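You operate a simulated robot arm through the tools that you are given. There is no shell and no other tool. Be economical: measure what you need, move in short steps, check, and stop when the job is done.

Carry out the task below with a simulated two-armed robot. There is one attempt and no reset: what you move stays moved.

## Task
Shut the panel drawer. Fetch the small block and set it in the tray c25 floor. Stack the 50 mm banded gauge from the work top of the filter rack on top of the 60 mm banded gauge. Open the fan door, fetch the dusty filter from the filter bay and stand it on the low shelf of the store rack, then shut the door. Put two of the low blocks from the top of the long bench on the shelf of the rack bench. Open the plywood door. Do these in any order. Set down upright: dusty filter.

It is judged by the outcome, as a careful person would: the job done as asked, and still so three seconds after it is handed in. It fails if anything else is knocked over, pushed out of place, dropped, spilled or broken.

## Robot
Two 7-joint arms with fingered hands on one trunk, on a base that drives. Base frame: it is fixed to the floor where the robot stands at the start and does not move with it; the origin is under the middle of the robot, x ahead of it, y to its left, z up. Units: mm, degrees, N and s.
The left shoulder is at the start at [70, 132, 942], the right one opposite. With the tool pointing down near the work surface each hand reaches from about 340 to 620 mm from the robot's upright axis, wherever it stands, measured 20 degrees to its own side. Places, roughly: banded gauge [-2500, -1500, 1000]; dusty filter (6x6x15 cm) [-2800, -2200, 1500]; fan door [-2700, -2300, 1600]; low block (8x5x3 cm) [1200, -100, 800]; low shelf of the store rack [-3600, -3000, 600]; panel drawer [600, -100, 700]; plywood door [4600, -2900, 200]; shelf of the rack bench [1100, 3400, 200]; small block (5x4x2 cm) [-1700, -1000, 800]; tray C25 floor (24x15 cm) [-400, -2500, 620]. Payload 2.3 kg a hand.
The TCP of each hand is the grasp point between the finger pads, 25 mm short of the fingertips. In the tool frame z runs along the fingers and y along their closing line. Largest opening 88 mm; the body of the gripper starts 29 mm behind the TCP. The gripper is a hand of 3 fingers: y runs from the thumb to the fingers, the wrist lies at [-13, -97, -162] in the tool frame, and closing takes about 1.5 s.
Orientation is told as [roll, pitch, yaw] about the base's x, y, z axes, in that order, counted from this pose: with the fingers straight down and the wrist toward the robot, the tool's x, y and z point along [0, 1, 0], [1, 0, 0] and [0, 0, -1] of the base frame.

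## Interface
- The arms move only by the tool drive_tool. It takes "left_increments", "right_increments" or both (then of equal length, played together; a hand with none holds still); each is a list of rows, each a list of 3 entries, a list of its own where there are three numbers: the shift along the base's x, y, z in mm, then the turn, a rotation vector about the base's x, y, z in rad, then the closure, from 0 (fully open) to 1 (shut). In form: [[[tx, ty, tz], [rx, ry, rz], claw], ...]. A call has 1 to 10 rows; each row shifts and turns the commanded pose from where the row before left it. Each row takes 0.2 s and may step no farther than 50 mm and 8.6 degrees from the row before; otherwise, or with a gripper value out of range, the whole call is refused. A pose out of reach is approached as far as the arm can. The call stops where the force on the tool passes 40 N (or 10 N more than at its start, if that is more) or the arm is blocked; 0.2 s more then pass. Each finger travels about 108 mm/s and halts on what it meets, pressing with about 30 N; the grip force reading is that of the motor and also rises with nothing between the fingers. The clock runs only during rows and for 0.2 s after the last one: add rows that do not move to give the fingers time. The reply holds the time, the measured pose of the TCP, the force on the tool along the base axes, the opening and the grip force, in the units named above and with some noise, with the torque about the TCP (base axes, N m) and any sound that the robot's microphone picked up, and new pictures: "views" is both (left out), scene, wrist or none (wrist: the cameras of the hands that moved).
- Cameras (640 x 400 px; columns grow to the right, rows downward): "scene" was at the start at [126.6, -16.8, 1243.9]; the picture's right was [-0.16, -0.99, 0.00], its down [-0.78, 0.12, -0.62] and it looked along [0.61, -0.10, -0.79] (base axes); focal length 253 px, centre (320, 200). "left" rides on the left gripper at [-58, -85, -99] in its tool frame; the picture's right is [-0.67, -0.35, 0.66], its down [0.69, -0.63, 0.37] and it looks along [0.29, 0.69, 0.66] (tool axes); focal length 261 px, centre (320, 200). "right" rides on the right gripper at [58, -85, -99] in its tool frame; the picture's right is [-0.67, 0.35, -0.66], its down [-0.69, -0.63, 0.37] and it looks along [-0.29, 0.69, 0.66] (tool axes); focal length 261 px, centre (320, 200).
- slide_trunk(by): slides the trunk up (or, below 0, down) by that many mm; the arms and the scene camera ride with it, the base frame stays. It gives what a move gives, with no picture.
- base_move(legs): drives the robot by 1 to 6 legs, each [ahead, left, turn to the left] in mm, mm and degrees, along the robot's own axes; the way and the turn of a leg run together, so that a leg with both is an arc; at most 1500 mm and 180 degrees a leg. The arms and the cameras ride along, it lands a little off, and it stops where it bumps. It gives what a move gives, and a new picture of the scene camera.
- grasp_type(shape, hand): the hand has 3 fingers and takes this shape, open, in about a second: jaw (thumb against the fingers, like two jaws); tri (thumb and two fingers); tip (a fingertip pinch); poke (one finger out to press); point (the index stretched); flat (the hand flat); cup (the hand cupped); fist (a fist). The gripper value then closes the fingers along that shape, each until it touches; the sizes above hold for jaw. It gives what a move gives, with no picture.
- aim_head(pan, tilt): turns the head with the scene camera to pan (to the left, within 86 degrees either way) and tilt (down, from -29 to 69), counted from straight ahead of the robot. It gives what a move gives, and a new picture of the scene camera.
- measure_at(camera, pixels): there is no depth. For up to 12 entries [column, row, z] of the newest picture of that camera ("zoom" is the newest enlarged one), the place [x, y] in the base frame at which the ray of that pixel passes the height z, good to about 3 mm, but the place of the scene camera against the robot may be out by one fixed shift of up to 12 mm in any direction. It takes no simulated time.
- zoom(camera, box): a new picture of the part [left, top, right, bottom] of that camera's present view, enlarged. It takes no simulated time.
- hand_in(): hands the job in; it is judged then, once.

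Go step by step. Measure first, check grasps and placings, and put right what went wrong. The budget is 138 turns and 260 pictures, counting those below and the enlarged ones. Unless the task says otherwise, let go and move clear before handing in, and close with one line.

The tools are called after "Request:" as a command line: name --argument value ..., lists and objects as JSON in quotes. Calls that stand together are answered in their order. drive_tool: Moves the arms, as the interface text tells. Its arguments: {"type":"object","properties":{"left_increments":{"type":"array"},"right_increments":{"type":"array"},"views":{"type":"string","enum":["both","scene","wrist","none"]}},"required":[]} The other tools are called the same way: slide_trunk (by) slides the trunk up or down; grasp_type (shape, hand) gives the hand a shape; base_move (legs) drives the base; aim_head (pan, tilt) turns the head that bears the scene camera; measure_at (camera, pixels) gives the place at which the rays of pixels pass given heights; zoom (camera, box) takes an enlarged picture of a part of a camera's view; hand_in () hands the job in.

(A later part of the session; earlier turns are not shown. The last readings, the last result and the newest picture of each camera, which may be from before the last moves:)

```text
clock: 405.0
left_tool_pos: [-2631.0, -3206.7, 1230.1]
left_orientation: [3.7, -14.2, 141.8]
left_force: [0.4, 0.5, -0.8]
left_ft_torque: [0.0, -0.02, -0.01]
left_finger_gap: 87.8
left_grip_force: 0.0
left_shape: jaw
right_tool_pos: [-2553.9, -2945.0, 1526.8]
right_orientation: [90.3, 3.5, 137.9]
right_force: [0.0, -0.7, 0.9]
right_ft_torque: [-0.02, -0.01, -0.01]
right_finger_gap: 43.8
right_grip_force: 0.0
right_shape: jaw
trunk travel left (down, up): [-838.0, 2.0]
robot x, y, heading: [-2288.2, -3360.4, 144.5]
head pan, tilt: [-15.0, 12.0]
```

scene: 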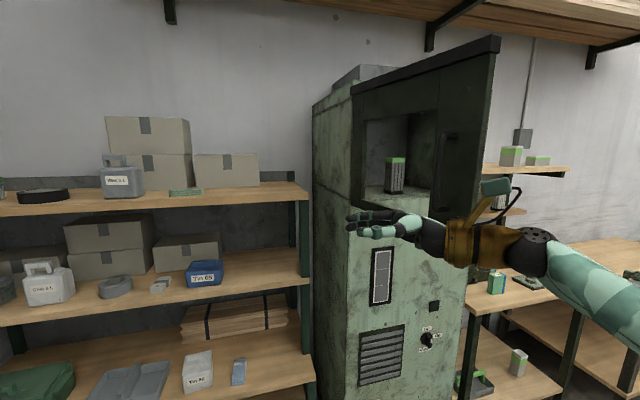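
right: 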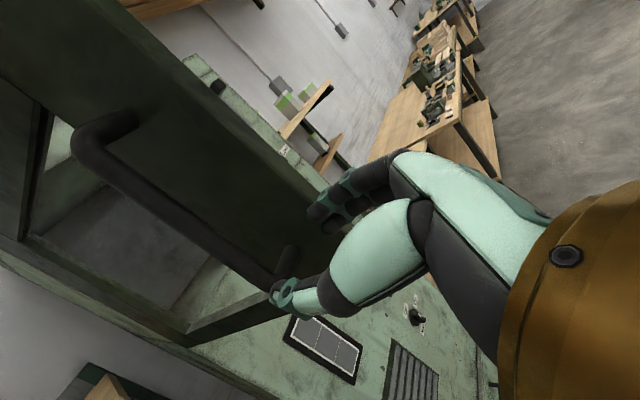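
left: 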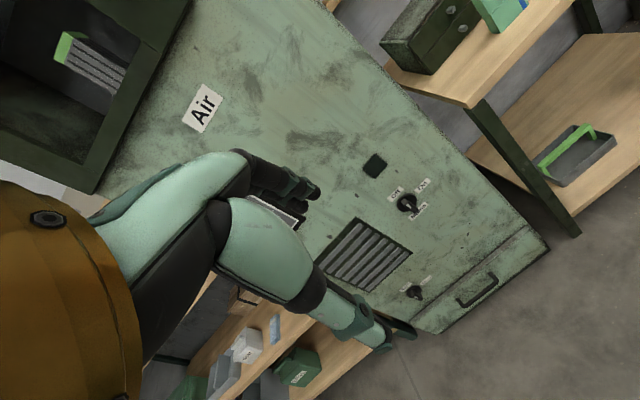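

Backing 100 and sliding right to stand before the open bay.

Request:
base_move --legs '[[-90, 0, 0], [0, -690, 0]]'

Request:
aim_head --pan 5 --tilt 8

Request:
zoom --camera "scene" --box '[180, 60, 500, 260]'

```text
clock: 409.5
left_tool_pos: [-2167.5, -2697.1, 1231.4]
left_orientation: [3.6, -14.3, 143.3]
left_force: [0.5, -0.1, 0.0]
left_ft_torque: [-0.02, 0.02, -0.01]
left_finger_gap: 87.7
left_grip_force: 0.1
left_shape: jaw
right_tool_pos: [-2096.4, -2434.1, 1526.6]
right_orientation: [90.1, 3.4, 139.5]
right_force: [-0.1, -1.1, 0.2]
right_ft_torque: [0.0, 0.03, 0.02]
right_finger_gap: 44.0
right_grip_force: 0.1
right_shape: jaw
trunk travel left (down, up): [-838.0, 2.0]
robot x, y, heading: [-1823.6, -2839.0, 146.1]
head pan, tilt: [-15.0, 12.0]
```

scene: 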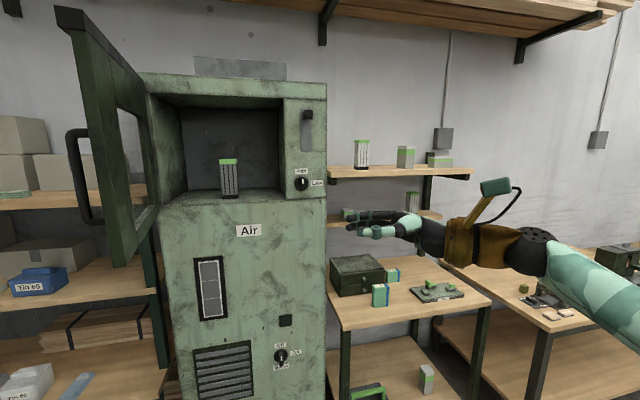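

```text
clock: 410.3
left_tool_pos: [-2165.6, -2694.8, 1230.7]
left_orientation: [3.7, -14.2, 143.3]
left_force: [0.0, -0.7, 0.2]
left_ft_torque: [-0.01, 0.02, -0.01]
left_finger_gap: 87.9
left_grip_force: 0.1
left_shape: jaw
right_tool_pos: [-2094.3, -2431.1, 1526.6]
right_orientation: [90.2, 3.5, 139.4]
right_force: [0.3, -0.8, 0.2]
right_ft_torque: [0.02, 0.0, 0.01]
right_finger_gap: 43.6
right_grip_force: 0.0
right_shape: jaw
trunk travel left (down, up): [-838.0, 2.0]
robot x, y, heading: [-1819.2, -2836.9, 145.9]
head pan, tilt: [5.0, 8.0]
```

scene: 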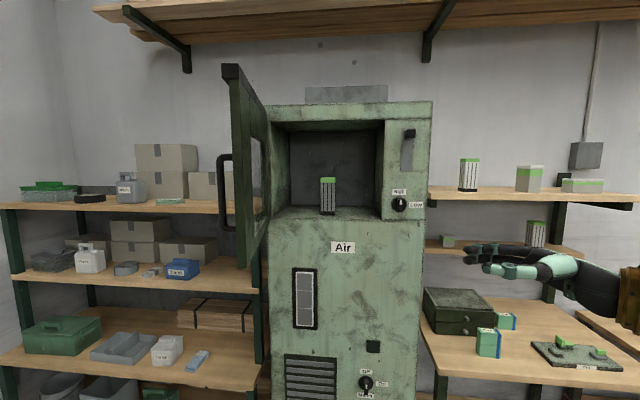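

```text
2.00 times, centred on (340, 160) of scene
```

zoom: 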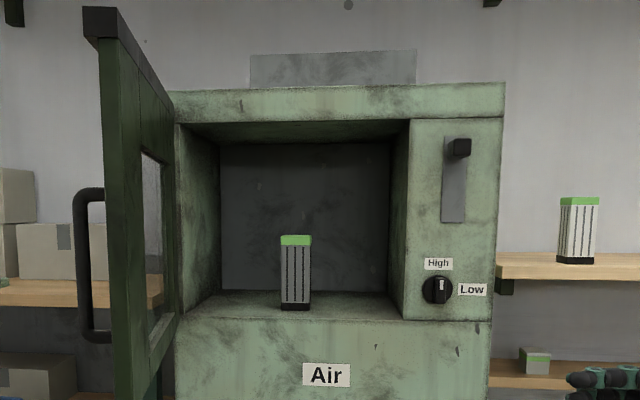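

Clear view into the bay; the filter stands about 225 mm from the right wall. I'll advance with the right hand still pointing left, opening it on the way.

Request:
base_move --legs '[[0, 115, -1.4], [500, 0, 0]]'

Request:
drive_tool --right_increments '[[[-10, -14, 5], [0, 0, 0.045], 0.3], [[-10, -14, 5], [0, 0, 0.045], 0], [[-10, -14, 5], [0, 0, 0], 0]]' --views "both"

```text
clock: 413.7
left_tool_pos: [-2564.9, -2579.9, 1233.8]
left_orientation: [3.9, -14.6, 144.2]
left_force: [-0.4, -0.2, 0.0]
left_ft_torque: [0.02, -0.02, -0.05]
left_finger_gap: 88.0
left_grip_force: 0.1
left_shape: jaw
right_tool_pos: [-2499.9, -2315.9, 1535.0]
right_orientation: [89.9, 2.6, 140.8]
right_force: [-0.1, -0.7, -0.1]
right_ft_torque: [0.01, 0.02, 0.0]
right_finger_gap: 43.6
right_grip_force: 0.0
right_shape: jaw
trunk travel left (down, up): [-838.0, 2.0]
robot x, y, heading: [-2227.6, -2696.1, 147.2]
head pan, tilt: [5.0, 8.0]
stopped in leg 2: the robot was blocked; the commanded pose is now the measured one
```

scene: 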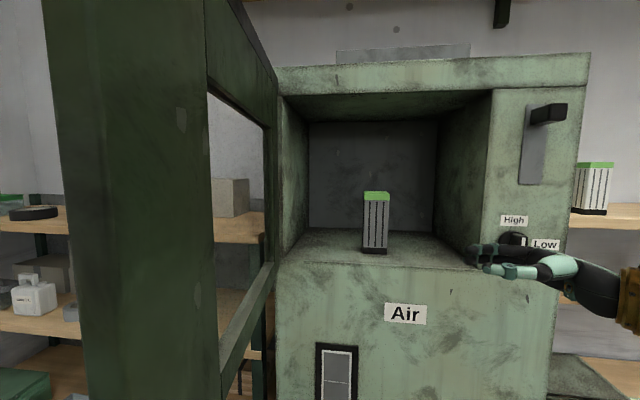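

```text
clock: 414.5
left_tool_pos: [-2562.6, -2573.6, 1232.8]
left_orientation: [4.1, -14.6, 144.2]
left_force: [-0.1, -0.4, -0.1]
left_ft_torque: [0.02, -0.01, 0.01]
left_finger_gap: 88.1
left_grip_force: 0.2
left_shape: jaw
right_tool_pos: [-2526.1, -2352.2, 1548.8]
right_orientation: [90.2, 2.6, 145.9]
right_force: [-0.7, 0.0, 0.3]
right_ft_torque: [0.0, 0.0, 0.04]
right_finger_gap: 87.5
right_grip_force: 0.0
right_shape: jaw
trunk travel left (down, up): [-838.0, 2.0]
robot x, y, heading: [-2228.6, -2699.2, 147.0]
head pan, tilt: [5.0, 8.0]
```

scene: 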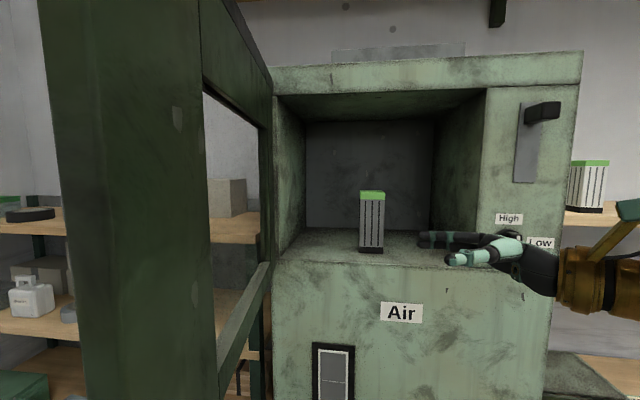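
right: 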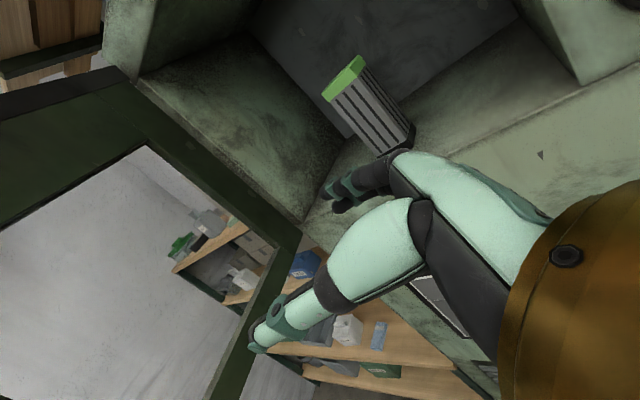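

The robot's left side met the open door's edge. Backing 40, moving right 120 and squaring up, then shifting the hand left by arm.

Request:
base_move --legs '[[-40, 0, 0], [0, -120, -2.5]]'

Request:
drive_tool --right_increments '[[[-15.6, -22, 0], [0, 0, 0], 0], [[-15.6, -22, 0], [0, 0, 0], 0], [[-15.6, -22, 0], [0, 0, 0], 0], [[-15.6, -22, 0], [0, 0, 0], 0], [[-15.6, -22, 0], [0, 0, 0], 0]]' --views "both"

```text
clock: 416.2
left_tool_pos: [-2475.3, -2475.6, 1226.4]
left_orientation: [3.7, -13.5, 141.7]
left_force: [-0.6, 0.5, -0.4]
left_ft_torque: [-0.01, -0.01, -0.06]
left_finger_gap: 88.2
left_grip_force: 0.0
left_shape: jaw
right_tool_pos: [-2435.1, -2256.1, 1540.8]
right_orientation: [89.8, 3.6, 143.3]
right_force: [-0.2, 0.0, -0.3]
right_ft_torque: [0.0, 0.03, 0.01]
right_finger_gap: 87.6
right_grip_force: 0.0
right_shape: jaw
trunk travel left (down, up): [-838.0, 2.0]
robot x, y, heading: [-2129.9, -2619.3, 144.9]
head pan, tilt: [5.0, 8.0]
```

scene: 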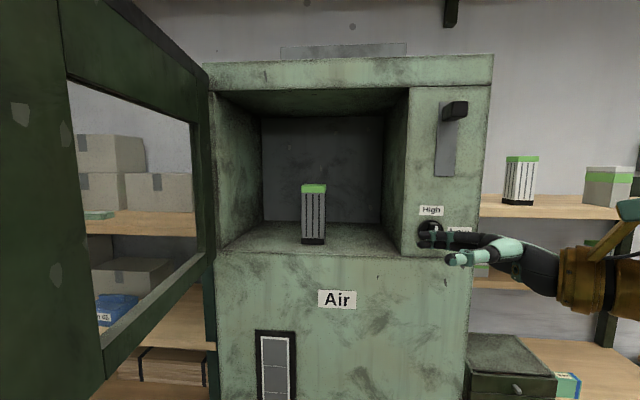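

```text
clock: 417.4
left_tool_pos: [-2472.8, -2474.0, 1227.8]
left_orientation: [4.0, -13.7, 141.6]
left_force: [0.3, -0.3, 0.6]
left_ft_torque: [0.03, -0.02, -0.03]
left_finger_gap: 88.0
left_grip_force: 0.0
left_shape: jaw
right_tool_pos: [-2509.0, -2364.4, 1542.7]
right_orientation: [90.1, 3.6, 143.3]
right_force: [-0.1, 0.5, -0.1]
right_ft_torque: [0.03, -0.02, -0.02]
right_finger_gap: 87.4
right_grip_force: 0.0
right_shape: jaw
trunk travel left (down, up): [-838.0, 2.0]
robot x, y, heading: [-2128.8, -2624.0, 144.6]
head pan, tilt: [5.0, 8.0]
```

scene: 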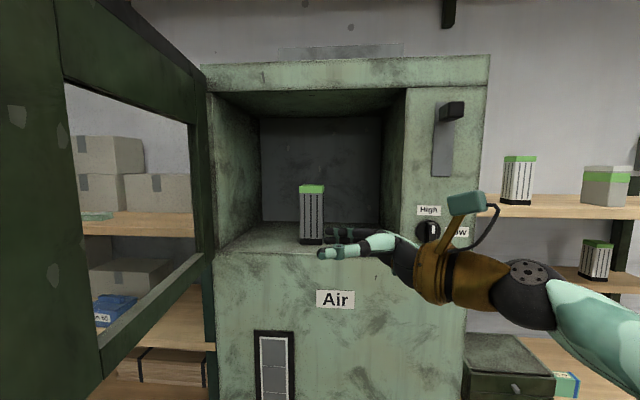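
right: 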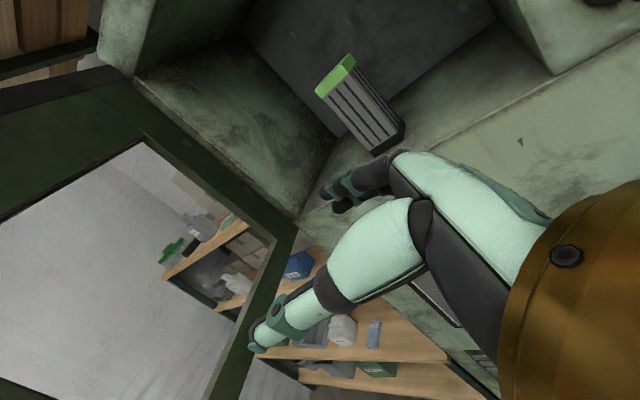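

Request:
zoom --camera "right" --box '[290, 40, 430, 170]'

Request:
zoom --camera "scene" --box '[270, 160, 400, 270]'

```text
3.08 times, centred on (360, 105) of right
```

zoom: 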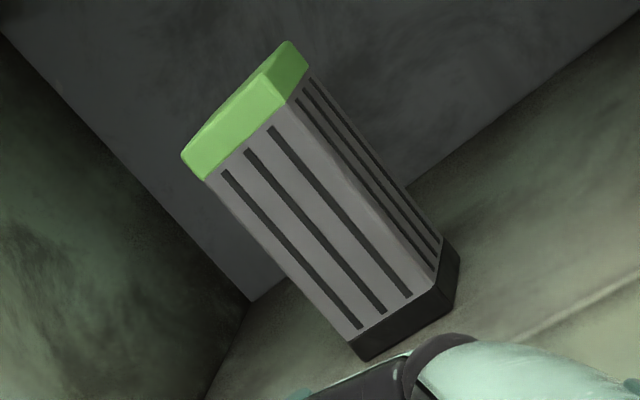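

```text
3.64 times, centred on (335, 215) of scene
```

zoom: 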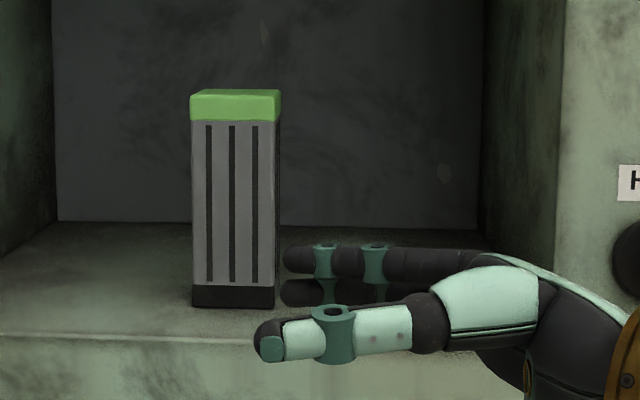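

Request:
measure_at --camera "right" --pixels '[[374.6, 157.3, 1440], [374.6, 157.3, 1460], [402.9, 141.4, 1440], [402.9, 141.4, 1460], [315, 90.4, 1600], [315, 90.4, 1610], [342, 64.4, 1610]]'

Request:
measure_at --camera "scene" --pixels '[[299.5, 244.4, 1440], [299.5, 244.4, 1460], [322.4, 244.7, 1440], [322.4, 244.7, 1460], [299.3, 188, 1600], [299.3, 188, 1590]]'

```text
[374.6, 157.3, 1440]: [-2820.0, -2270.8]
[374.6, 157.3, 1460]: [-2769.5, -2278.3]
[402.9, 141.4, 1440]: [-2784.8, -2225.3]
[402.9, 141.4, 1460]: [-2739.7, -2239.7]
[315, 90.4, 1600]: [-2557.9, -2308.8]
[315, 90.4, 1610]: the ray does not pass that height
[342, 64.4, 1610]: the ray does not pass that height
```

```text
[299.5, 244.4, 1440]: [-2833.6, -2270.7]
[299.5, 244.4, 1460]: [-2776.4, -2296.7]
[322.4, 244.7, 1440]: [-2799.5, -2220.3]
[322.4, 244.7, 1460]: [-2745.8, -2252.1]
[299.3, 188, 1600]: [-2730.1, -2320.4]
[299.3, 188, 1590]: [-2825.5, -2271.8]
```

Filter centre ≈ (-2831,-2228), floor z≈1439. Driving 255 ahead so the hand enters the bay just right of the filter.

Request:
base_move --legs '[[255, 0, 0]]'

Request:
drive_tool --right_increments '[[[0, 0, -3], [0, 0, 0.015], 0]]' --views "both"

```text
clock: 418.7
left_tool_pos: [-2564.0, -2487.6, 1231.0]
left_orientation: [3.6, -14.2, 148.3]
left_force: [-0.5, -0.3, 0.4]
left_ft_torque: [0.01, -0.03, -0.01]
left_finger_gap: 88.1
left_grip_force: 0.2
left_shape: jaw
right_tool_pos: [-2613.0, -2385.1, 1545.7]
right_orientation: [89.6, 3.1, 150.0]
right_force: [0.2, -0.4, 0.0]
right_ft_torque: [0.0, 0.0, -0.02]
right_finger_gap: 87.8
right_grip_force: 0.1
right_shape: jaw
trunk travel left (down, up): [-838.0, 2.0]
robot x, y, heading: [-2210.2, -2581.0, 151.4]
head pan, tilt: [5.0, 8.0]
stopped in leg 1: the robot was blocked; the commanded pose is now the measured one
```

scene: 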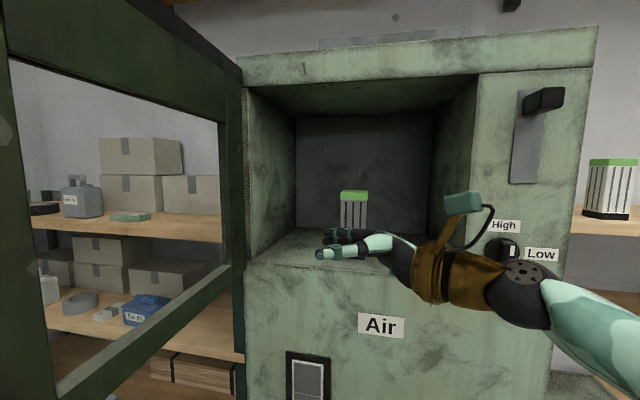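

```text
clock: 419.1
left_tool_pos: [-2558.5, -2477.7, 1230.9]
left_orientation: [4.1, -14.1, 148.0]
left_force: [-0.2, 0.7, -0.3]
left_ft_torque: [-0.04, 0.03, 0.0]
left_finger_gap: 87.8
left_grip_force: 0.1
left_shape: jaw
right_tool_pos: [-2605.5, -2373.1, 1542.7]
right_orientation: [90.2, 3.0, 150.7]
right_force: [-0.3, -0.6, 0.0]
right_ft_torque: [0.01, 0.0, -0.03]
right_finger_gap: 87.9
right_grip_force: 0.1
right_shape: jaw
trunk travel left (down, up): [-838.0, 2.0]
robot x, y, heading: [-2210.4, -2579.1, 151.2]
head pan, tilt: [5.0, 8.0]
```

scene: 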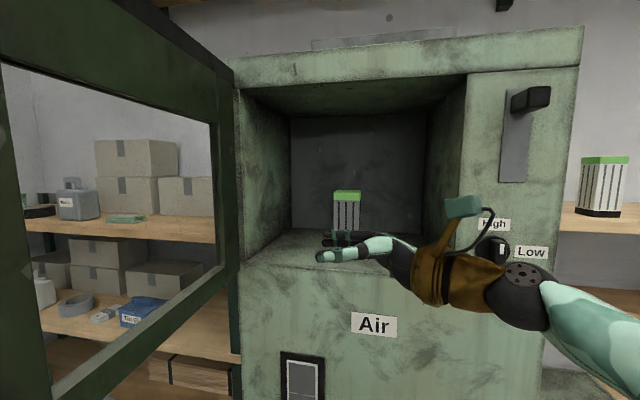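
right: 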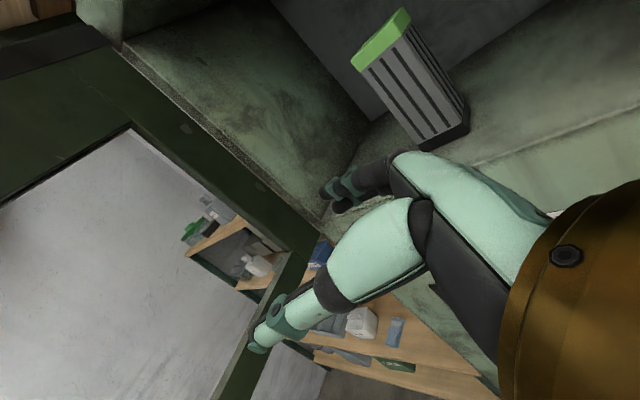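

Blocked again, likely my raised left elbow against the door. Backing off, lowering the left arm well below the door, and squaring up.

Request:
base_move --legs '[[-100, 0, 0]]'

Request:
drive_tool --left_increments '[[[0, 0, -40], [0, 0, 0], 0], [[0, 0, -40], [0, 0, 0], 0], [[0, 0, -40], [0, 0, 0], 0], [[0, 0, -40], [0, 0, 0], 0], [[0, 0, -40], [0, 0, 0], 0], [[0, 0, -40], [0, 0, 0], 0], [[0, 0, -40], [0, 0, 0], 0], [[0, 0, -40], [0, 0, 0], 0], [[0, 0, -30], [0, 0, 0], 0]]' --views "none"

Request:
base_move --legs '[[0, -30, -6.7]]'

Request:
aim_head --pan 60 --tilt 25

```text
clock: 420.3
left_tool_pos: [-2489.3, -2516.4, 1223.9]
left_orientation: [4.0, -13.2, 148.0]
left_force: [-0.1, 0.4, 0.5]
left_ft_torque: [0.02, -0.06, 0.0]
left_finger_gap: 87.5
left_grip_force: 0.1
left_shape: jaw
right_tool_pos: [-2540.3, -2410.8, 1535.5]
right_orientation: [90.0, 4.0, 150.6]
right_force: [1.0, 0.4, -0.1]
right_ft_torque: [0.01, 0.0, 0.01]
right_finger_gap: 87.6
right_grip_force: 0.1
right_shape: jaw
trunk travel left (down, up): [-838.0, 2.0]
robot x, y, heading: [-2124.3, -2629.2, 150.6]
head pan, tilt: [5.0, 8.0]
```

scene: 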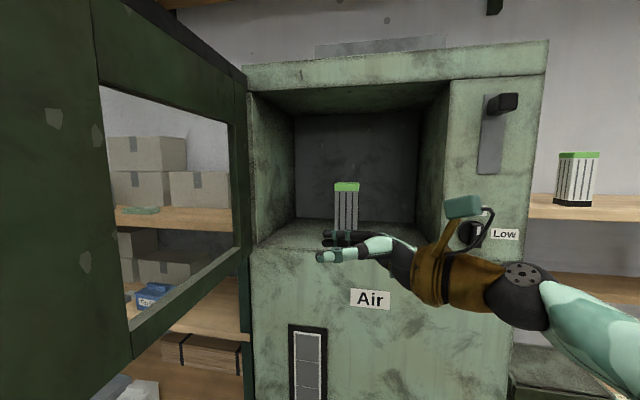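

```text
clock: 422.3
left_tool_pos: [-2479.3, -2520.0, 878.3]
left_orientation: [4.0, -13.6, 148.1]
left_force: [0.9, -0.1, -0.6]
left_ft_torque: [0.03, -0.02, -0.01]
left_finger_gap: 87.6
left_grip_force: 0.0
left_shape: jaw
right_tool_pos: [-2531.0, -2415.3, 1538.3]
right_orientation: [90.0, 3.7, 150.6]
right_force: [0.9, -0.1, 0.2]
right_ft_torque: [0.03, 0.02, 0.01]
right_finger_gap: 87.8
right_grip_force: 0.0
right_shape: jaw
trunk travel left (down, up): [-838.0, 2.0]
robot x, y, heading: [-2121.7, -2625.8, 151.0]
head pan, tilt: [5.0, 8.0]
```

```text
clock: 423.2
left_tool_pos: [-2453.0, -2459.0, 878.7]
left_orientation: [3.5, -13.7, 141.5]
left_force: [0.3, -0.2, 0.3]
left_ft_torque: [0.02, 0.04, -0.01]
left_finger_gap: 87.9
left_grip_force: 0.1
left_shape: jaw
right_tool_pos: [-2492.5, -2351.5, 1537.9]
right_orientation: [89.6, 3.7, 143.9]
right_force: [-0.5, -0.4, 0.5]
right_ft_torque: [-0.01, -0.01, -0.01]
right_finger_gap: 87.5
right_grip_force: 0.0
right_shape: jaw
trunk travel left (down, up): [-838.0, 2.0]
robot x, y, heading: [-2104.9, -2603.3, 144.4]
head pan, tilt: [5.0, 8.0]
```

scene: 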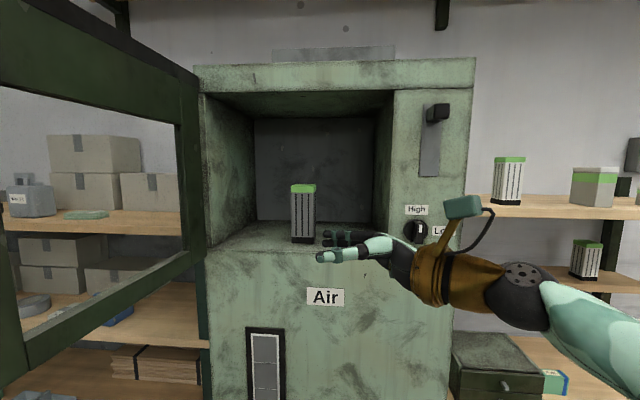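

```text
clock: 424.5
left_tool_pos: [-2448.5, -2457.2, 879.7]
left_orientation: [4.0, -13.6, 141.4]
left_force: [-0.1, 0.6, 0.2]
left_ft_torque: [-0.01, 0.02, 0.0]
left_finger_gap: 87.9
left_grip_force: 0.1
left_shape: jaw
right_tool_pos: [-2488.0, -2346.7, 1538.4]
right_orientation: [90.0, 3.6, 144.0]
right_force: [0.2, -0.1, -0.8]
right_ft_torque: [0.03, 0.01, 0.0]
right_finger_gap: 87.9
right_grip_force: 0.1
right_shape: jaw
trunk travel left (down, up): [-838.0, 2.0]
robot x, y, heading: [-2102.2, -2605.3, 144.3]
head pan, tilt: [60.0, 25.0]
5 turns are left
```

scene: 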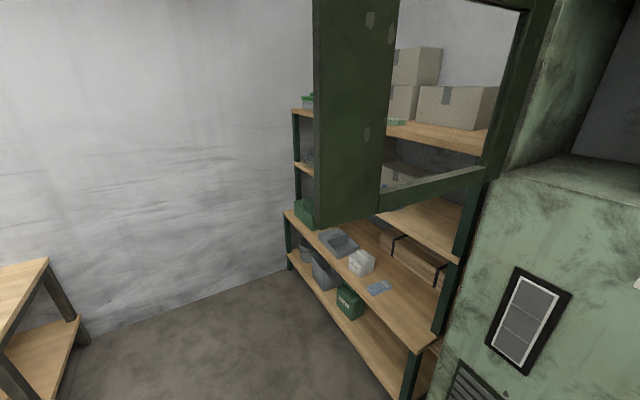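

Few turns remain, so I batch: measure the store rack's shelf heights in this view, then drive 262 mm in and look through both cameras at the filter.

Request:
measure_at --camera "scene" --pixels '[[290, 268, 0], [287, 212, 500], [287, 212, 600], [287, 212, 700], [289, 252, 150], [289, 252, 250], [432, 355, 500], [432, 355, 600], [432, 355, 700], [377, 288, 620], [340, 268, 620], [405, 400, 100]]'

Request:
base_move --legs '[[262, 0, 0]]'

Request:
drive_tool --right_increments '[[[0, 0, 0], [0, 0, 0], 0]]' --views "wrist"

Request:
aim_head --pan 0 --tilt 12

Request:
zoom --camera "right" --box '[300, 0, 500, 160]'

Request:
measure_at --camera "right" --pixels '[[300, 100, 1440], [400, 100, 1440], [500, 100, 1440], [300, 160, 1440], [400, 160, 1440], [500, 160, 1440], [400, 40, 1440], [450, 130, 1440], [450, 160, 1440], [350, 160, 1440]]'

```text
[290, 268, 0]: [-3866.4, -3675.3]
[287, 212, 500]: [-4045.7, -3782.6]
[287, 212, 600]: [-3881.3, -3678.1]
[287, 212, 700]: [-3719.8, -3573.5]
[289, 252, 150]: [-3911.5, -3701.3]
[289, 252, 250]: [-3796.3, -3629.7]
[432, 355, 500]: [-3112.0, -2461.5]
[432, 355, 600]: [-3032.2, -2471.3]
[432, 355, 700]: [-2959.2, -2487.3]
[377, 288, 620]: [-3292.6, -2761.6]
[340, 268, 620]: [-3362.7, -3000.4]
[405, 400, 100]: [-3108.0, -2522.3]
```

```text
clock: 426.4
left_tool_pos: [-2664.4, -2301.2, 878.4]
left_orientation: [3.9, -13.6, 141.4]
left_force: [0.7, 0.5, -0.9]
left_ft_torque: [0.01, -0.03, -0.03]
left_finger_gap: 87.9
left_grip_force: 0.1
left_shape: jaw
right_tool_pos: [-2702.2, -2191.5, 1538.7]
right_orientation: [90.0, 3.6, 144.2]
right_force: [0.3, 0.5, 0.9]
right_ft_torque: [0.02, 0.0, -0.01]
right_finger_gap: 87.6
right_grip_force: 0.0
right_shape: jaw
trunk travel left (down, up): [-838.0, 2.0]
robot x, y, heading: [-2321.4, -2450.2, 144.1]
head pan, tilt: [60.0, 25.0]
```

scene: 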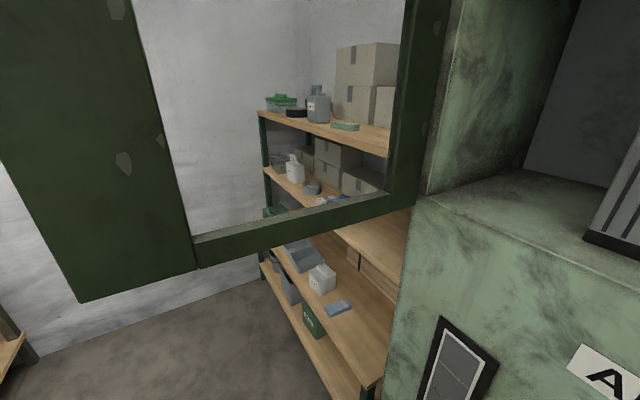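

```text
clock: 426.8
left_tool_pos: [-2664.5, -2302.4, 877.9]
left_orientation: [4.0, -13.7, 141.3]
left_force: [-0.1, 0.0, 0.5]
left_ft_torque: [-0.05, -0.03, 0.01]
left_finger_gap: 87.7
left_grip_force: 0.0
left_shape: jaw
right_tool_pos: [-2703.1, -2191.4, 1539.4]
right_orientation: [90.0, 3.7, 144.1]
right_force: [0.4, 0.1, -0.6]
right_ft_torque: [-0.01, 0.01, -0.02]
right_finger_gap: 87.7
right_grip_force: 0.0
right_shape: jaw
trunk travel left (down, up): [-838.0, 2.0]
robot x, y, heading: [-2321.3, -2449.0, 144.6]
head pan, tilt: [60.0, 25.0]
```

right: 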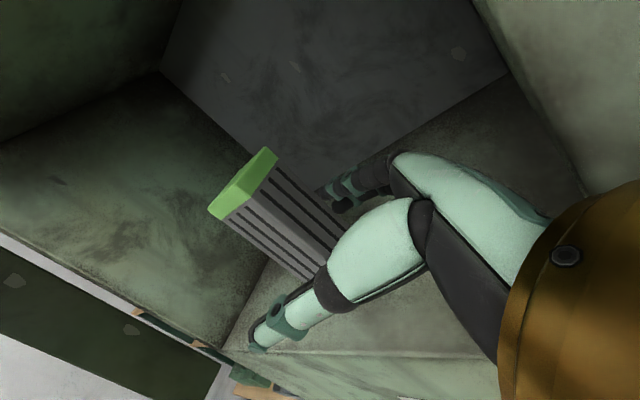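

```text
clock: 428.1
left_tool_pos: [-2665.6, -2301.2, 878.6]
left_orientation: [4.0, -13.7, 141.4]
left_force: [-0.4, -0.4, 0.1]
left_ft_torque: [0.0, 0.01, -0.01]
left_finger_gap: 88.0
left_grip_force: 0.0
left_shape: jaw
right_tool_pos: [-2701.5, -2190.5, 1539.6]
right_orientation: [90.1, 3.7, 144.1]
right_force: [0.5, 0.5, 0.2]
right_ft_torque: [-0.02, 0.05, 0.01]
right_finger_gap: 87.6
right_grip_force: 0.0
right_shape: jaw
trunk travel left (down, up): [-838.0, 2.0]
robot x, y, heading: [-2318.7, -2450.9, 144.4]
head pan, tilt: [0.0, 12.0]
```

scene: 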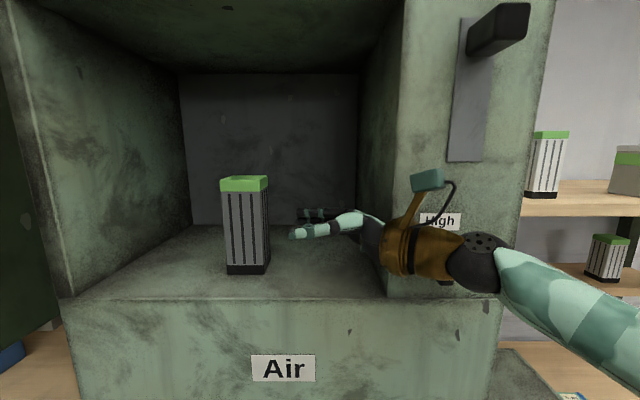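

```text
2.50 times, centred on (400, 80) of right
```

zoom: 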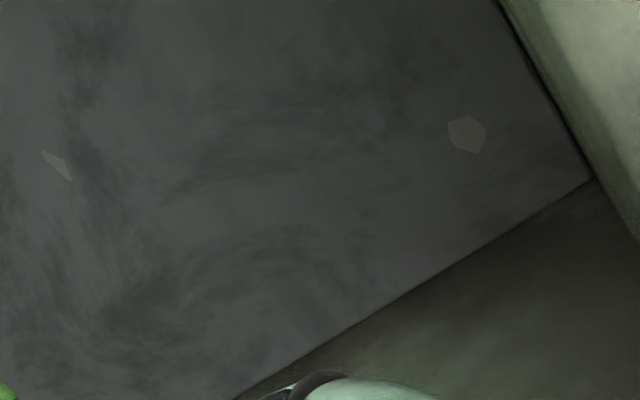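

```text
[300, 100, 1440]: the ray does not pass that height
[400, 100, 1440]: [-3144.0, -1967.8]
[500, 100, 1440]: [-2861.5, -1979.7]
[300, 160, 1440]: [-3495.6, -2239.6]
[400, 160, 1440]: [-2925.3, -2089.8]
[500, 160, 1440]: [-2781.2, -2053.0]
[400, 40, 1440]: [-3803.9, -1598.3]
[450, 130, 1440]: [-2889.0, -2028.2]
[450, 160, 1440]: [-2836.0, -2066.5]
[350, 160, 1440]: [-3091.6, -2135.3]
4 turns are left
```

Filter is 83 mm ahead and ~106 mm left of the TCP; low shelf is at z≈605 with its front at normal -1045 and free space on the right front. Batch: grasp, lift, back out, lower the trunk, and slide over before the rack.

Request:
drive_tool --left_increments '[[[0, 0, 25], [0, 0, 0], 0], [[0, 0, 25], [0, 0, 0], 0], [[0, 0, 25], [0, 0, 0], 0]]' --right_increments '[[[0, 0, -10], [0, 0, 0], 0], [[0, 0, -10], [0, 0, 0], 0], [[0, 0, -10], [0, 0, 0], 0]]' --views "none"

Request:
base_move --legs '[[40, 0, 0]]'

Request:
drive_tool --right_increments '[[[-11.6, 8.4, 0], [0, 0, 0], 0], [[-11.6, 8.4, 0], [0, 0, 0], 0], [[-11.7, 8.3, 0], [0, 0, 0], 0], [[-11.3, -15.8, 0], [0, 0, 0], 0], [[-11.3, -15.8, 0], [0, 0, 0], 0], [[-11.3, -15.8, 0], [0, 0, 0], 0], [[-11.3, -15.8, 0], [0, 0, 0], 0], [[-11.4, -15.6, 0], [0, 0, 0], 0]]' --views "wrist"

Request:
drive_tool --right_increments '[[[0, 0, 0], [0, 0, 0], 1], [[0, 0, 0], [0, 0, 0], 1], [[0, 0, 0], [0, 0, 0], 1], [[0, 0, 0], [0, 0, 0], 1], [[0, 0, 0], [0, 0, 0], 1], [[0, 0, 5], [0, 0, 0], 1], [[0, 0, 7], [0, 0, 0], 1], [[0, 0, 6], [0, 0, 0], 1]]' --views "both"

Request:
base_move --legs '[[-560, 0, 0]]'

Request:
slide_trunk --by -400

Request:
slide_trunk --by -400

Request:
base_move --legs '[[0, 529, 0], [250, 0, 0]]'

Request:
aim_head --pan 0 --tilt 15

Request:
drive_tool --right_increments '[[[0, 0, 0], [0, 0, 0], 1]]' --views "wrist"

```text
clock: 428.9
left_tool_pos: [-2664.9, -2302.0, 954.3]
left_orientation: [4.0, -13.6, 141.5]
left_force: [-0.7, 0.1, 0.1]
left_ft_torque: [0.01, 0.01, 0.0]
left_finger_gap: 87.9
left_grip_force: 0.1
left_shape: jaw
right_tool_pos: [-2703.2, -2192.0, 1508.3]
right_orientation: [90.0, 3.6, 144.1]
right_force: [0.1, -0.6, -0.5]
right_ft_torque: [0.0, -0.02, -0.03]
right_finger_gap: 87.7
right_grip_force: 0.1
right_shape: jaw
trunk travel left (down, up): [-838.0, 2.0]
robot x, y, heading: [-2319.6, -2446.6, 144.5]
head pan, tilt: [0.0, 12.0]
```

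```text
clock: 429.8
left_tool_pos: [-2678.1, -2289.9, 959.9]
left_orientation: [4.0, -14.6, 141.1]
left_force: [-0.2, -1.3, 0.5]
left_ft_torque: [0.02, -0.02, 0.03]
left_finger_gap: 87.4
left_grip_force: 0.1
left_shape: jaw
right_tool_pos: [-2706.7, -2189.9, 1514.6]
right_orientation: [89.7, 2.9, 144.6]
right_force: [18.8, -12.8, -2.5]
right_ft_torque: [-0.3, 0.03, -2.51]
right_finger_gap: 87.9
right_grip_force: 0.1
right_shape: jaw
trunk travel left (down, up): [-838.0, 2.0]
robot x, y, heading: [-2347.4, -2430.5, 144.0]
head pan, tilt: [0.0, 12.0]
stopped in leg 1: the force on the tool passed its limit at 50 N (the readings are from after the stop); the commanded pose is now the measured one
```

scene: 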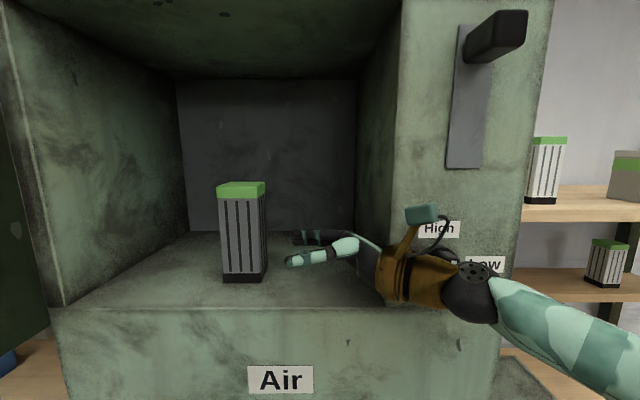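

```text
clock: 430.2
left_tool_pos: [-2671.4, -2294.3, 963.9]
left_orientation: [4.0, -15.1, 141.1]
left_force: [-0.4, 0.2, 0.9]
left_ft_torque: [0.04, 0.0, 0.04]
left_finger_gap: 87.8
left_grip_force: 0.0
left_shape: jaw
right_tool_pos: [-2708.6, -2190.8, 1515.4]
right_orientation: [89.5, 2.8, 144.9]
right_force: [30.3, -18.9, -7.6]
right_ft_torque: [-0.76, 0.41, -3.91]
right_finger_gap: 87.7
right_grip_force: 0.1
right_shape: jaw
trunk travel left (down, up): [-838.0, 2.0]
robot x, y, heading: [-2344.0, -2429.2, 144.1]
head pan, tilt: [0.0, 12.0]
stopped in row 2 (right hand): the force on the tool passed its limit at 46 N (the readings are from after the stop); the commanded pose is now the measured one
```

right: 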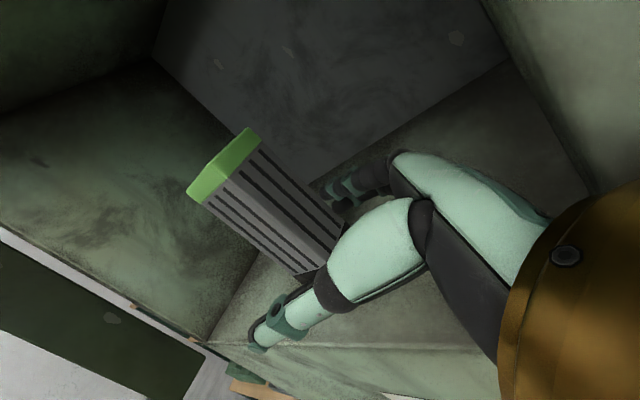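

```text
clock: 431.5
left_tool_pos: [-2671.6, -2293.5, 964.4]
left_orientation: [3.9, -15.1, 141.1]
left_force: [-0.8, -0.3, 0.5]
left_ft_torque: [-0.04, -0.03, 0.02]
left_finger_gap: 87.8
left_grip_force: 0.1
left_shape: jaw
right_tool_pos: [-2706.5, -2191.0, 1515.9]
right_orientation: [89.7, 3.0, 145.0]
right_force: [30.9, -20.1, -5.3]
right_ft_torque: [-0.68, 0.24, -4.02]
right_finger_gap: 0.0
right_grip_force: 30.0
right_shape: jaw
trunk travel left (down, up): [-838.0, 2.0]
robot x, y, heading: [-2345.1, -2430.8, 144.0]
head pan, tilt: [0.0, 12.0]
stopped in row 6 (right hand): the force on the tool passed its limit at 49 N (the readings are from after the stop); the commanded pose is now the measured one
```

scene: 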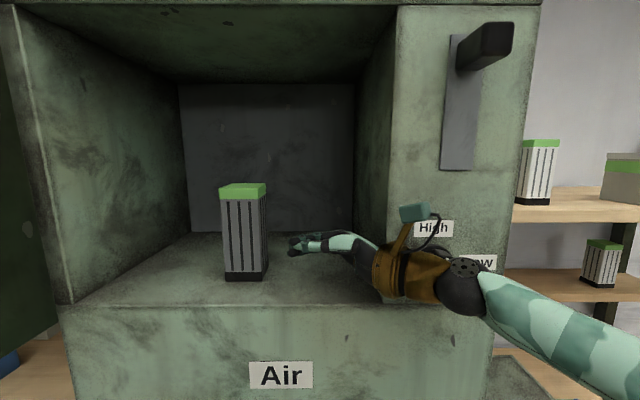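
right: 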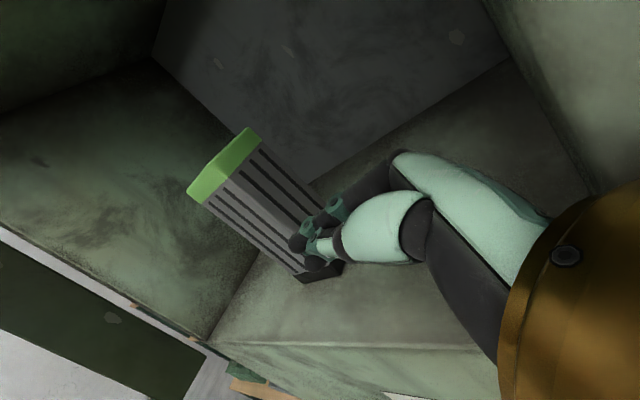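

```text
clock: 434.7
left_tool_pos: [-2239.7, -2609.5, 953.6]
left_orientation: [3.9, -13.6, 142.0]
left_force: [-0.1, 0.0, 0.0]
left_ft_torque: [0.01, -0.03, 0.02]
left_finger_gap: 87.7
left_grip_force: 0.0
left_shape: jaw
right_tool_pos: [-2288.5, -2497.7, 1503.3]
right_orientation: [89.7, 4.5, 145.5]
right_force: [0.4, 1.4, 0.5]
right_ft_torque: [-0.02, 0.0, 0.03]
right_finger_gap: 0.0
right_grip_force: 30.1
right_shape: jaw
trunk travel left (down, up): [-838.0, 2.0]
robot x, y, heading: [-1889.2, -2754.7, 144.7]
head pan, tilt: [0.0, 12.0]
```

scene: 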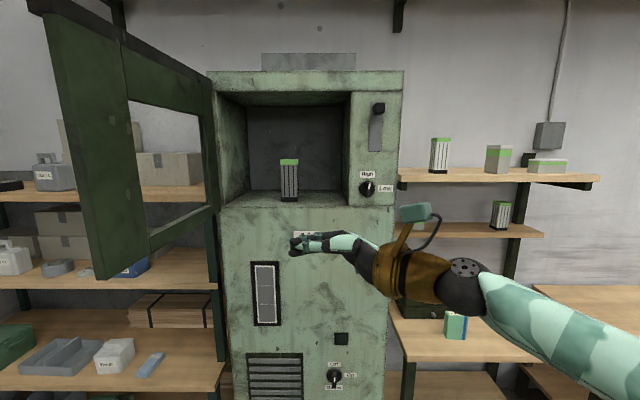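

```text
clock: 438.6
left_tool_pos: [-2237.8, -2610.2, 554.5]
left_orientation: [4.0, -13.6, 142.0]
left_force: [0.3, 0.6, 0.1]
left_ft_torque: [-0.03, 0.03, -0.02]
left_finger_gap: 87.7
left_grip_force: 0.1
left_shape: jaw
right_tool_pos: [-2285.4, -2498.2, 1104.9]
right_orientation: [89.7, 4.4, 145.5]
right_force: [0.4, 0.1, 0.0]
right_ft_torque: [-0.01, 0.03, 0.03]
right_finger_gap: 0.1
right_grip_force: 29.7
right_shape: jaw
trunk travel left (down, up): [-438.0, 402.0]
robot x, y, heading: [-1891.2, -2756.7, 145.1]
head pan, tilt: [0.0, 12.0]
```

```text
clock: 442.4
left_tool_pos: [-2238.3, -2611.0, 154.8]
left_orientation: [3.9, -13.6, 141.9]
left_force: [-0.8, 0.1, 0.5]
left_ft_torque: [0.0, 0.03, -0.01]
left_finger_gap: 87.8
left_grip_force: 0.0
left_shape: jaw
right_tool_pos: [-2286.4, -2498.9, 704.2]
right_orientation: [89.8, 4.3, 145.7]
right_force: [0.8, -0.3, 0.7]
right_ft_torque: [0.02, 0.04, 0.0]
right_finger_gap: 0.0
right_grip_force: 29.6
right_shape: jaw
trunk travel left (down, up): [-38.0, 802.0]
robot x, y, heading: [-1890.2, -2752.5, 144.7]
head pan, tilt: [0.0, 12.0]
```

```text
clock: 446.9
left_tool_pos: [-2754.0, -2894.7, 154.6]
left_orientation: [4.0, -13.6, 140.7]
left_force: [-0.4, -1.0, -0.3]
left_ft_torque: [0.01, -0.01, -0.03]
left_finger_gap: 87.8
left_grip_force: 0.0
left_shape: jaw
right_tool_pos: [-2798.3, -2784.3, 703.4]
right_orientation: [89.7, 4.4, 144.3]
right_force: [-0.8, -0.1, 0.2]
right_ft_torque: [0.01, 0.01, -0.01]
right_finger_gap: 0.0
right_grip_force: 30.2
right_shape: jaw
trunk travel left (down, up): [-38.0, 802.0]
robot x, y, heading: [-2415.0, -3045.6, 143.2]
head pan, tilt: [0.0, 12.0]
```

scene: 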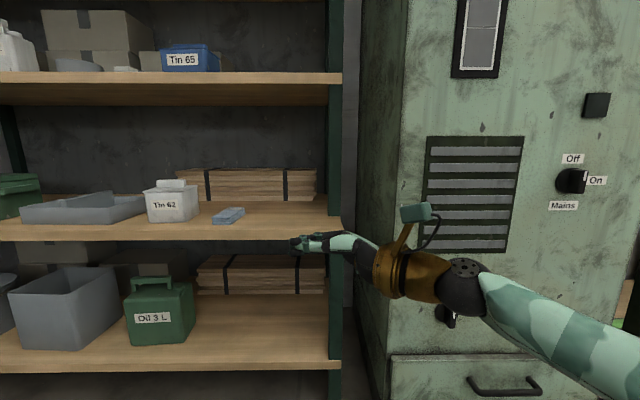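

```text
clock: 447.6
left_tool_pos: [-2753.1, -2895.1, 154.4]
left_orientation: [3.9, -13.6, 140.8]
left_force: [0.5, 0.1, 0.6]
left_ft_torque: [0.01, -0.02, 0.03]
left_finger_gap: 88.0
left_grip_force: 0.1
left_shape: jaw
right_tool_pos: [-2798.7, -2784.0, 704.1]
right_orientation: [89.7, 4.4, 144.3]
right_force: [0.6, 0.6, -0.8]
right_ft_torque: [0.01, 0.01, 0.0]
right_finger_gap: 0.0
right_grip_force: 30.2
right_shape: jaw
trunk travel left (down, up): [-38.0, 802.0]
robot x, y, heading: [-2408.0, -3047.7, 143.8]
head pan, tilt: [0.0, 15.0]
```

scene: 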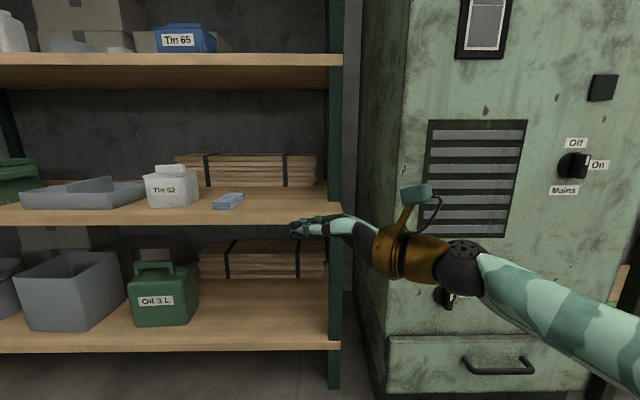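

```text
clock: 448.0
left_tool_pos: [-2751.8, -2896.0, 154.0]
left_orientation: [3.9, -13.7, 140.6]
left_force: [-0.7, 0.8, -0.3]
left_ft_torque: [0.01, 0.02, -0.01]
left_finger_gap: 87.5
left_grip_force: 0.2
left_shape: jaw
right_tool_pos: [-2799.5, -2783.5, 703.3]
right_orientation: [89.7, 4.4, 144.3]
right_force: [-0.9, -0.3, -0.1]
right_ft_torque: [-0.02, 0.02, -0.01]
right_finger_gap: 0.0
right_grip_force: 30.2
right_shape: jaw
trunk travel left (down, up): [-38.0, 802.0]
robot x, y, heading: [-2410.9, -3045.0, 143.6]
head pan, tilt: [0.0, 15.0]
3 turns are left
```

right: 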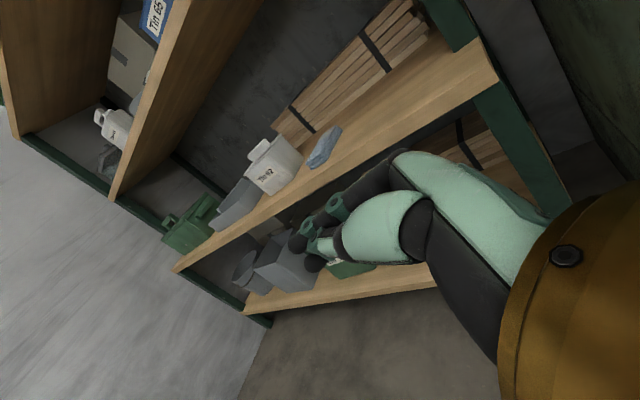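

The grasp missed: the wrist met the bay's right column, and the filter still stands untouched. I'll return with the hand yawed 15° inward, which sets the wrist back, and stop just short of the bay.

Request:
base_move --legs '[[-300, 0, 0], [0, -547, 0.9]]'

Request:
slide_trunk --by 400

Request:
slide_trunk --by 400

Request:
drive_tool --right_increments '[[[-8, -11, 0], [0, 0, -0.131], 0], [[-8, -11, 0], [0, 0, -0.131], 0], [[-8, -11, 0], [0, 0, 0], 0], [[0, 0, 0], [0, 0, 0], 0]]' --views "none"

Request:
base_move --legs '[[500, 0, 0]]'

Request:
aim_head --pan 0 --tilt 12

Request:
drive_tool --right_increments '[[[0, 0, 0], [0, 0, 0], 0]]' --views "wrist"

```text
clock: 452.7
left_tool_pos: [-2195.4, -2642.0, 153.8]
left_orientation: [4.1, -13.6, 140.5]
left_force: [-0.5, 0.1, 0.1]
left_ft_torque: [-0.01, 0.02, -0.01]
left_finger_gap: 87.6
left_grip_force: 0.0
left_shape: jaw
right_tool_pos: [-2241.7, -2529.1, 703.9]
right_orientation: [89.7, 4.3, 144.1]
right_force: [0.2, -0.9, -0.3]
right_ft_torque: [-0.04, 0.02, 0.03]
right_finger_gap: 0.0
right_grip_force: 30.2
right_shape: jaw
trunk travel left (down, up): [-38.0, 802.0]
robot x, y, heading: [-1855.1, -2798.3, 143.7]
head pan, tilt: [0.0, 15.0]
```

scene: 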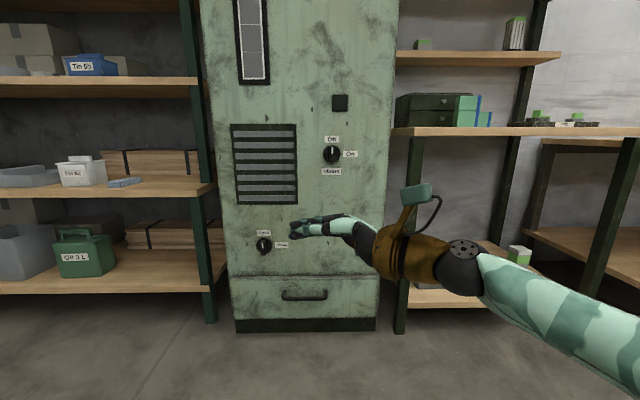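

```text
clock: 456.5
left_tool_pos: [-2195.2, -2643.3, 553.2]
left_orientation: [3.9, -13.6, 140.5]
left_force: [0.1, 0.5, 0.0]
left_ft_torque: [-0.01, 0.0, -0.04]
left_finger_gap: 87.8
left_grip_force: 0.1
left_shape: jaw
right_tool_pos: [-2241.1, -2529.0, 1104.4]
right_orientation: [89.7, 4.4, 144.1]
right_force: [-1.0, -0.6, -0.1]
right_ft_torque: [-0.02, 0.02, -0.01]
right_finger_gap: 0.0
right_grip_force: 30.3
right_shape: jaw
trunk travel left (down, up): [-438.0, 402.0]
robot x, y, heading: [-1851.4, -2795.1, 143.4]
head pan, tilt: [0.0, 15.0]
```

```text
clock: 460.4
left_tool_pos: [-2195.1, -2642.1, 954.2]
left_orientation: [3.9, -13.6, 140.5]
left_force: [0.0, 0.0, 0.7]
left_ft_torque: [0.0, -0.01, 0.01]
left_finger_gap: 87.8
left_grip_force: 0.0
left_shape: jaw
right_tool_pos: [-2240.6, -2530.2, 1503.7]
right_orientation: [89.7, 4.4, 144.1]
right_force: [-0.3, 0.3, -0.6]
right_ft_torque: [-0.01, -0.01, 0.01]
right_finger_gap: 0.1
right_grip_force: 30.1
right_shape: jaw
trunk travel left (down, up): [-838.0, 2.0]
robot x, y, heading: [-1854.5, -2796.3, 143.0]
head pan, tilt: [0.0, 15.0]
```

```text
clock: 461.4
left_tool_pos: [-2194.7, -2642.1, 954.3]
left_orientation: [4.1, -13.6, 140.5]
left_force: [1.1, -0.2, -0.1]
left_ft_torque: [0.01, 0.01, -0.04]
left_finger_gap: 87.7
left_grip_force: 0.0
left_shape: jaw
right_tool_pos: [-2264.8, -2562.2, 1504.9]
right_orientation: [89.7, 4.5, 129.0]
right_force: [-0.1, 0.4, -0.2]
right_ft_torque: [0.01, -0.01, 0.0]
right_finger_gap: 87.8
right_grip_force: 0.1
right_shape: jaw
trunk travel left (down, up): [-838.0, 2.0]
robot x, y, heading: [-1849.7, -2796.0, 143.3]
head pan, tilt: [0.0, 15.0]
```

```text
clock: 464.4
left_tool_pos: [-2605.1, -2342.1, 954.3]
left_orientation: [4.0, -13.7, 140.8]
left_force: [1.3, -0.9, -0.3]
left_ft_torque: [0.02, 0.03, -0.02]
left_finger_gap: 88.0
left_grip_force: 0.2
left_shape: jaw
right_tool_pos: [-2675.2, -2263.4, 1507.2]
right_orientation: [89.7, 4.3, 129.5]
right_force: [0.2, 0.1, 0.4]
right_ft_torque: [0.0, 0.01, -0.01]
right_finger_gap: 87.7
right_grip_force: 0.1
right_shape: jaw
trunk travel left (down, up): [-838.0, 2.0]
robot x, y, heading: [-2262.3, -2494.6, 143.8]
head pan, tilt: [0.0, 15.0]
```

scene: 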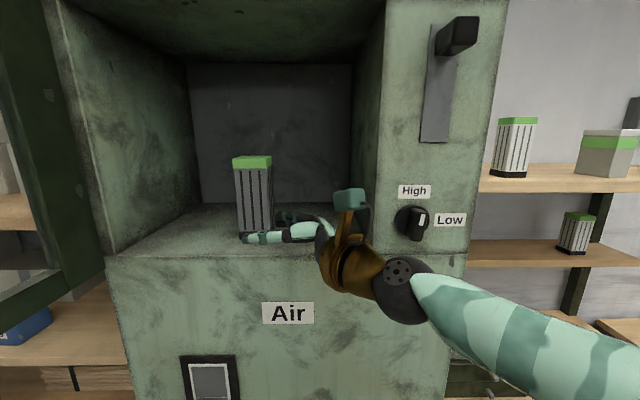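

```text
clock: 465.0
left_tool_pos: [-2606.8, -2343.0, 954.5]
left_orientation: [3.9, -13.6, 140.8]
left_force: [-0.8, 0.2, -1.1]
left_ft_torque: [0.01, 0.0, 0.02]
left_finger_gap: 87.7
left_grip_force: 0.1
left_shape: jaw
right_tool_pos: [-2675.8, -2262.4, 1506.8]
right_orientation: [89.7, 4.4, 129.4]
right_force: [-0.7, -0.1, -0.2]
right_ft_torque: [0.0, -0.02, 0.01]
right_finger_gap: 87.6
right_grip_force: 0.0
right_shape: jaw
trunk travel left (down, up): [-838.0, 2.0]
robot x, y, heading: [-2262.6, -2491.6, 143.5]
head pan, tilt: [0.0, 12.0]
```

scene: 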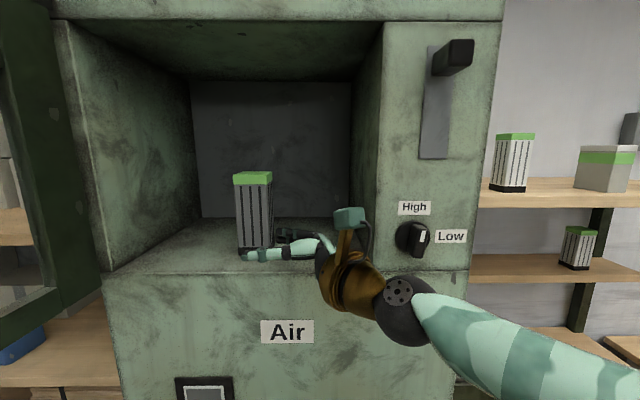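

```text
clock: 465.4
left_tool_pos: [-2606.8, -2342.6, 954.9]
left_orientation: [3.9, -13.6, 140.7]
left_force: [-0.5, -1.4, 0.2]
left_ft_torque: [-0.02, 0.0, -0.01]
left_finger_gap: 87.9
left_grip_force: 0.0
left_shape: jaw
right_tool_pos: [-2676.5, -2262.3, 1506.1]
right_orientation: [89.6, 4.4, 129.4]
right_force: [0.8, -0.1, -0.7]
right_ft_torque: [0.01, 0.0, 0.03]
right_finger_gap: 87.7
right_grip_force: 0.0
right_shape: jaw
trunk travel left (down, up): [-838.0, 2.0]
robot x, y, heading: [-2261.3, -2494.7, 143.7]
head pan, tilt: [0.0, 12.0]
2 turns are left
```

right: 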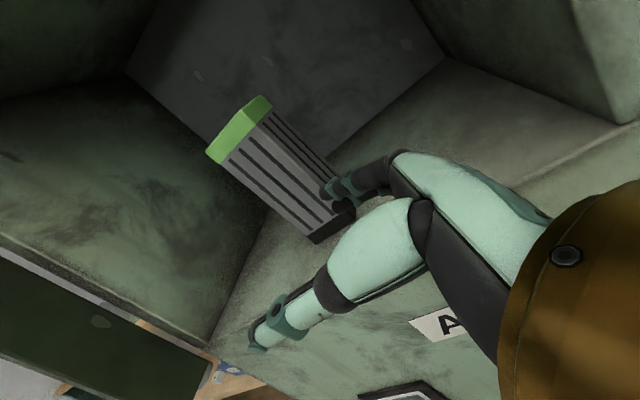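

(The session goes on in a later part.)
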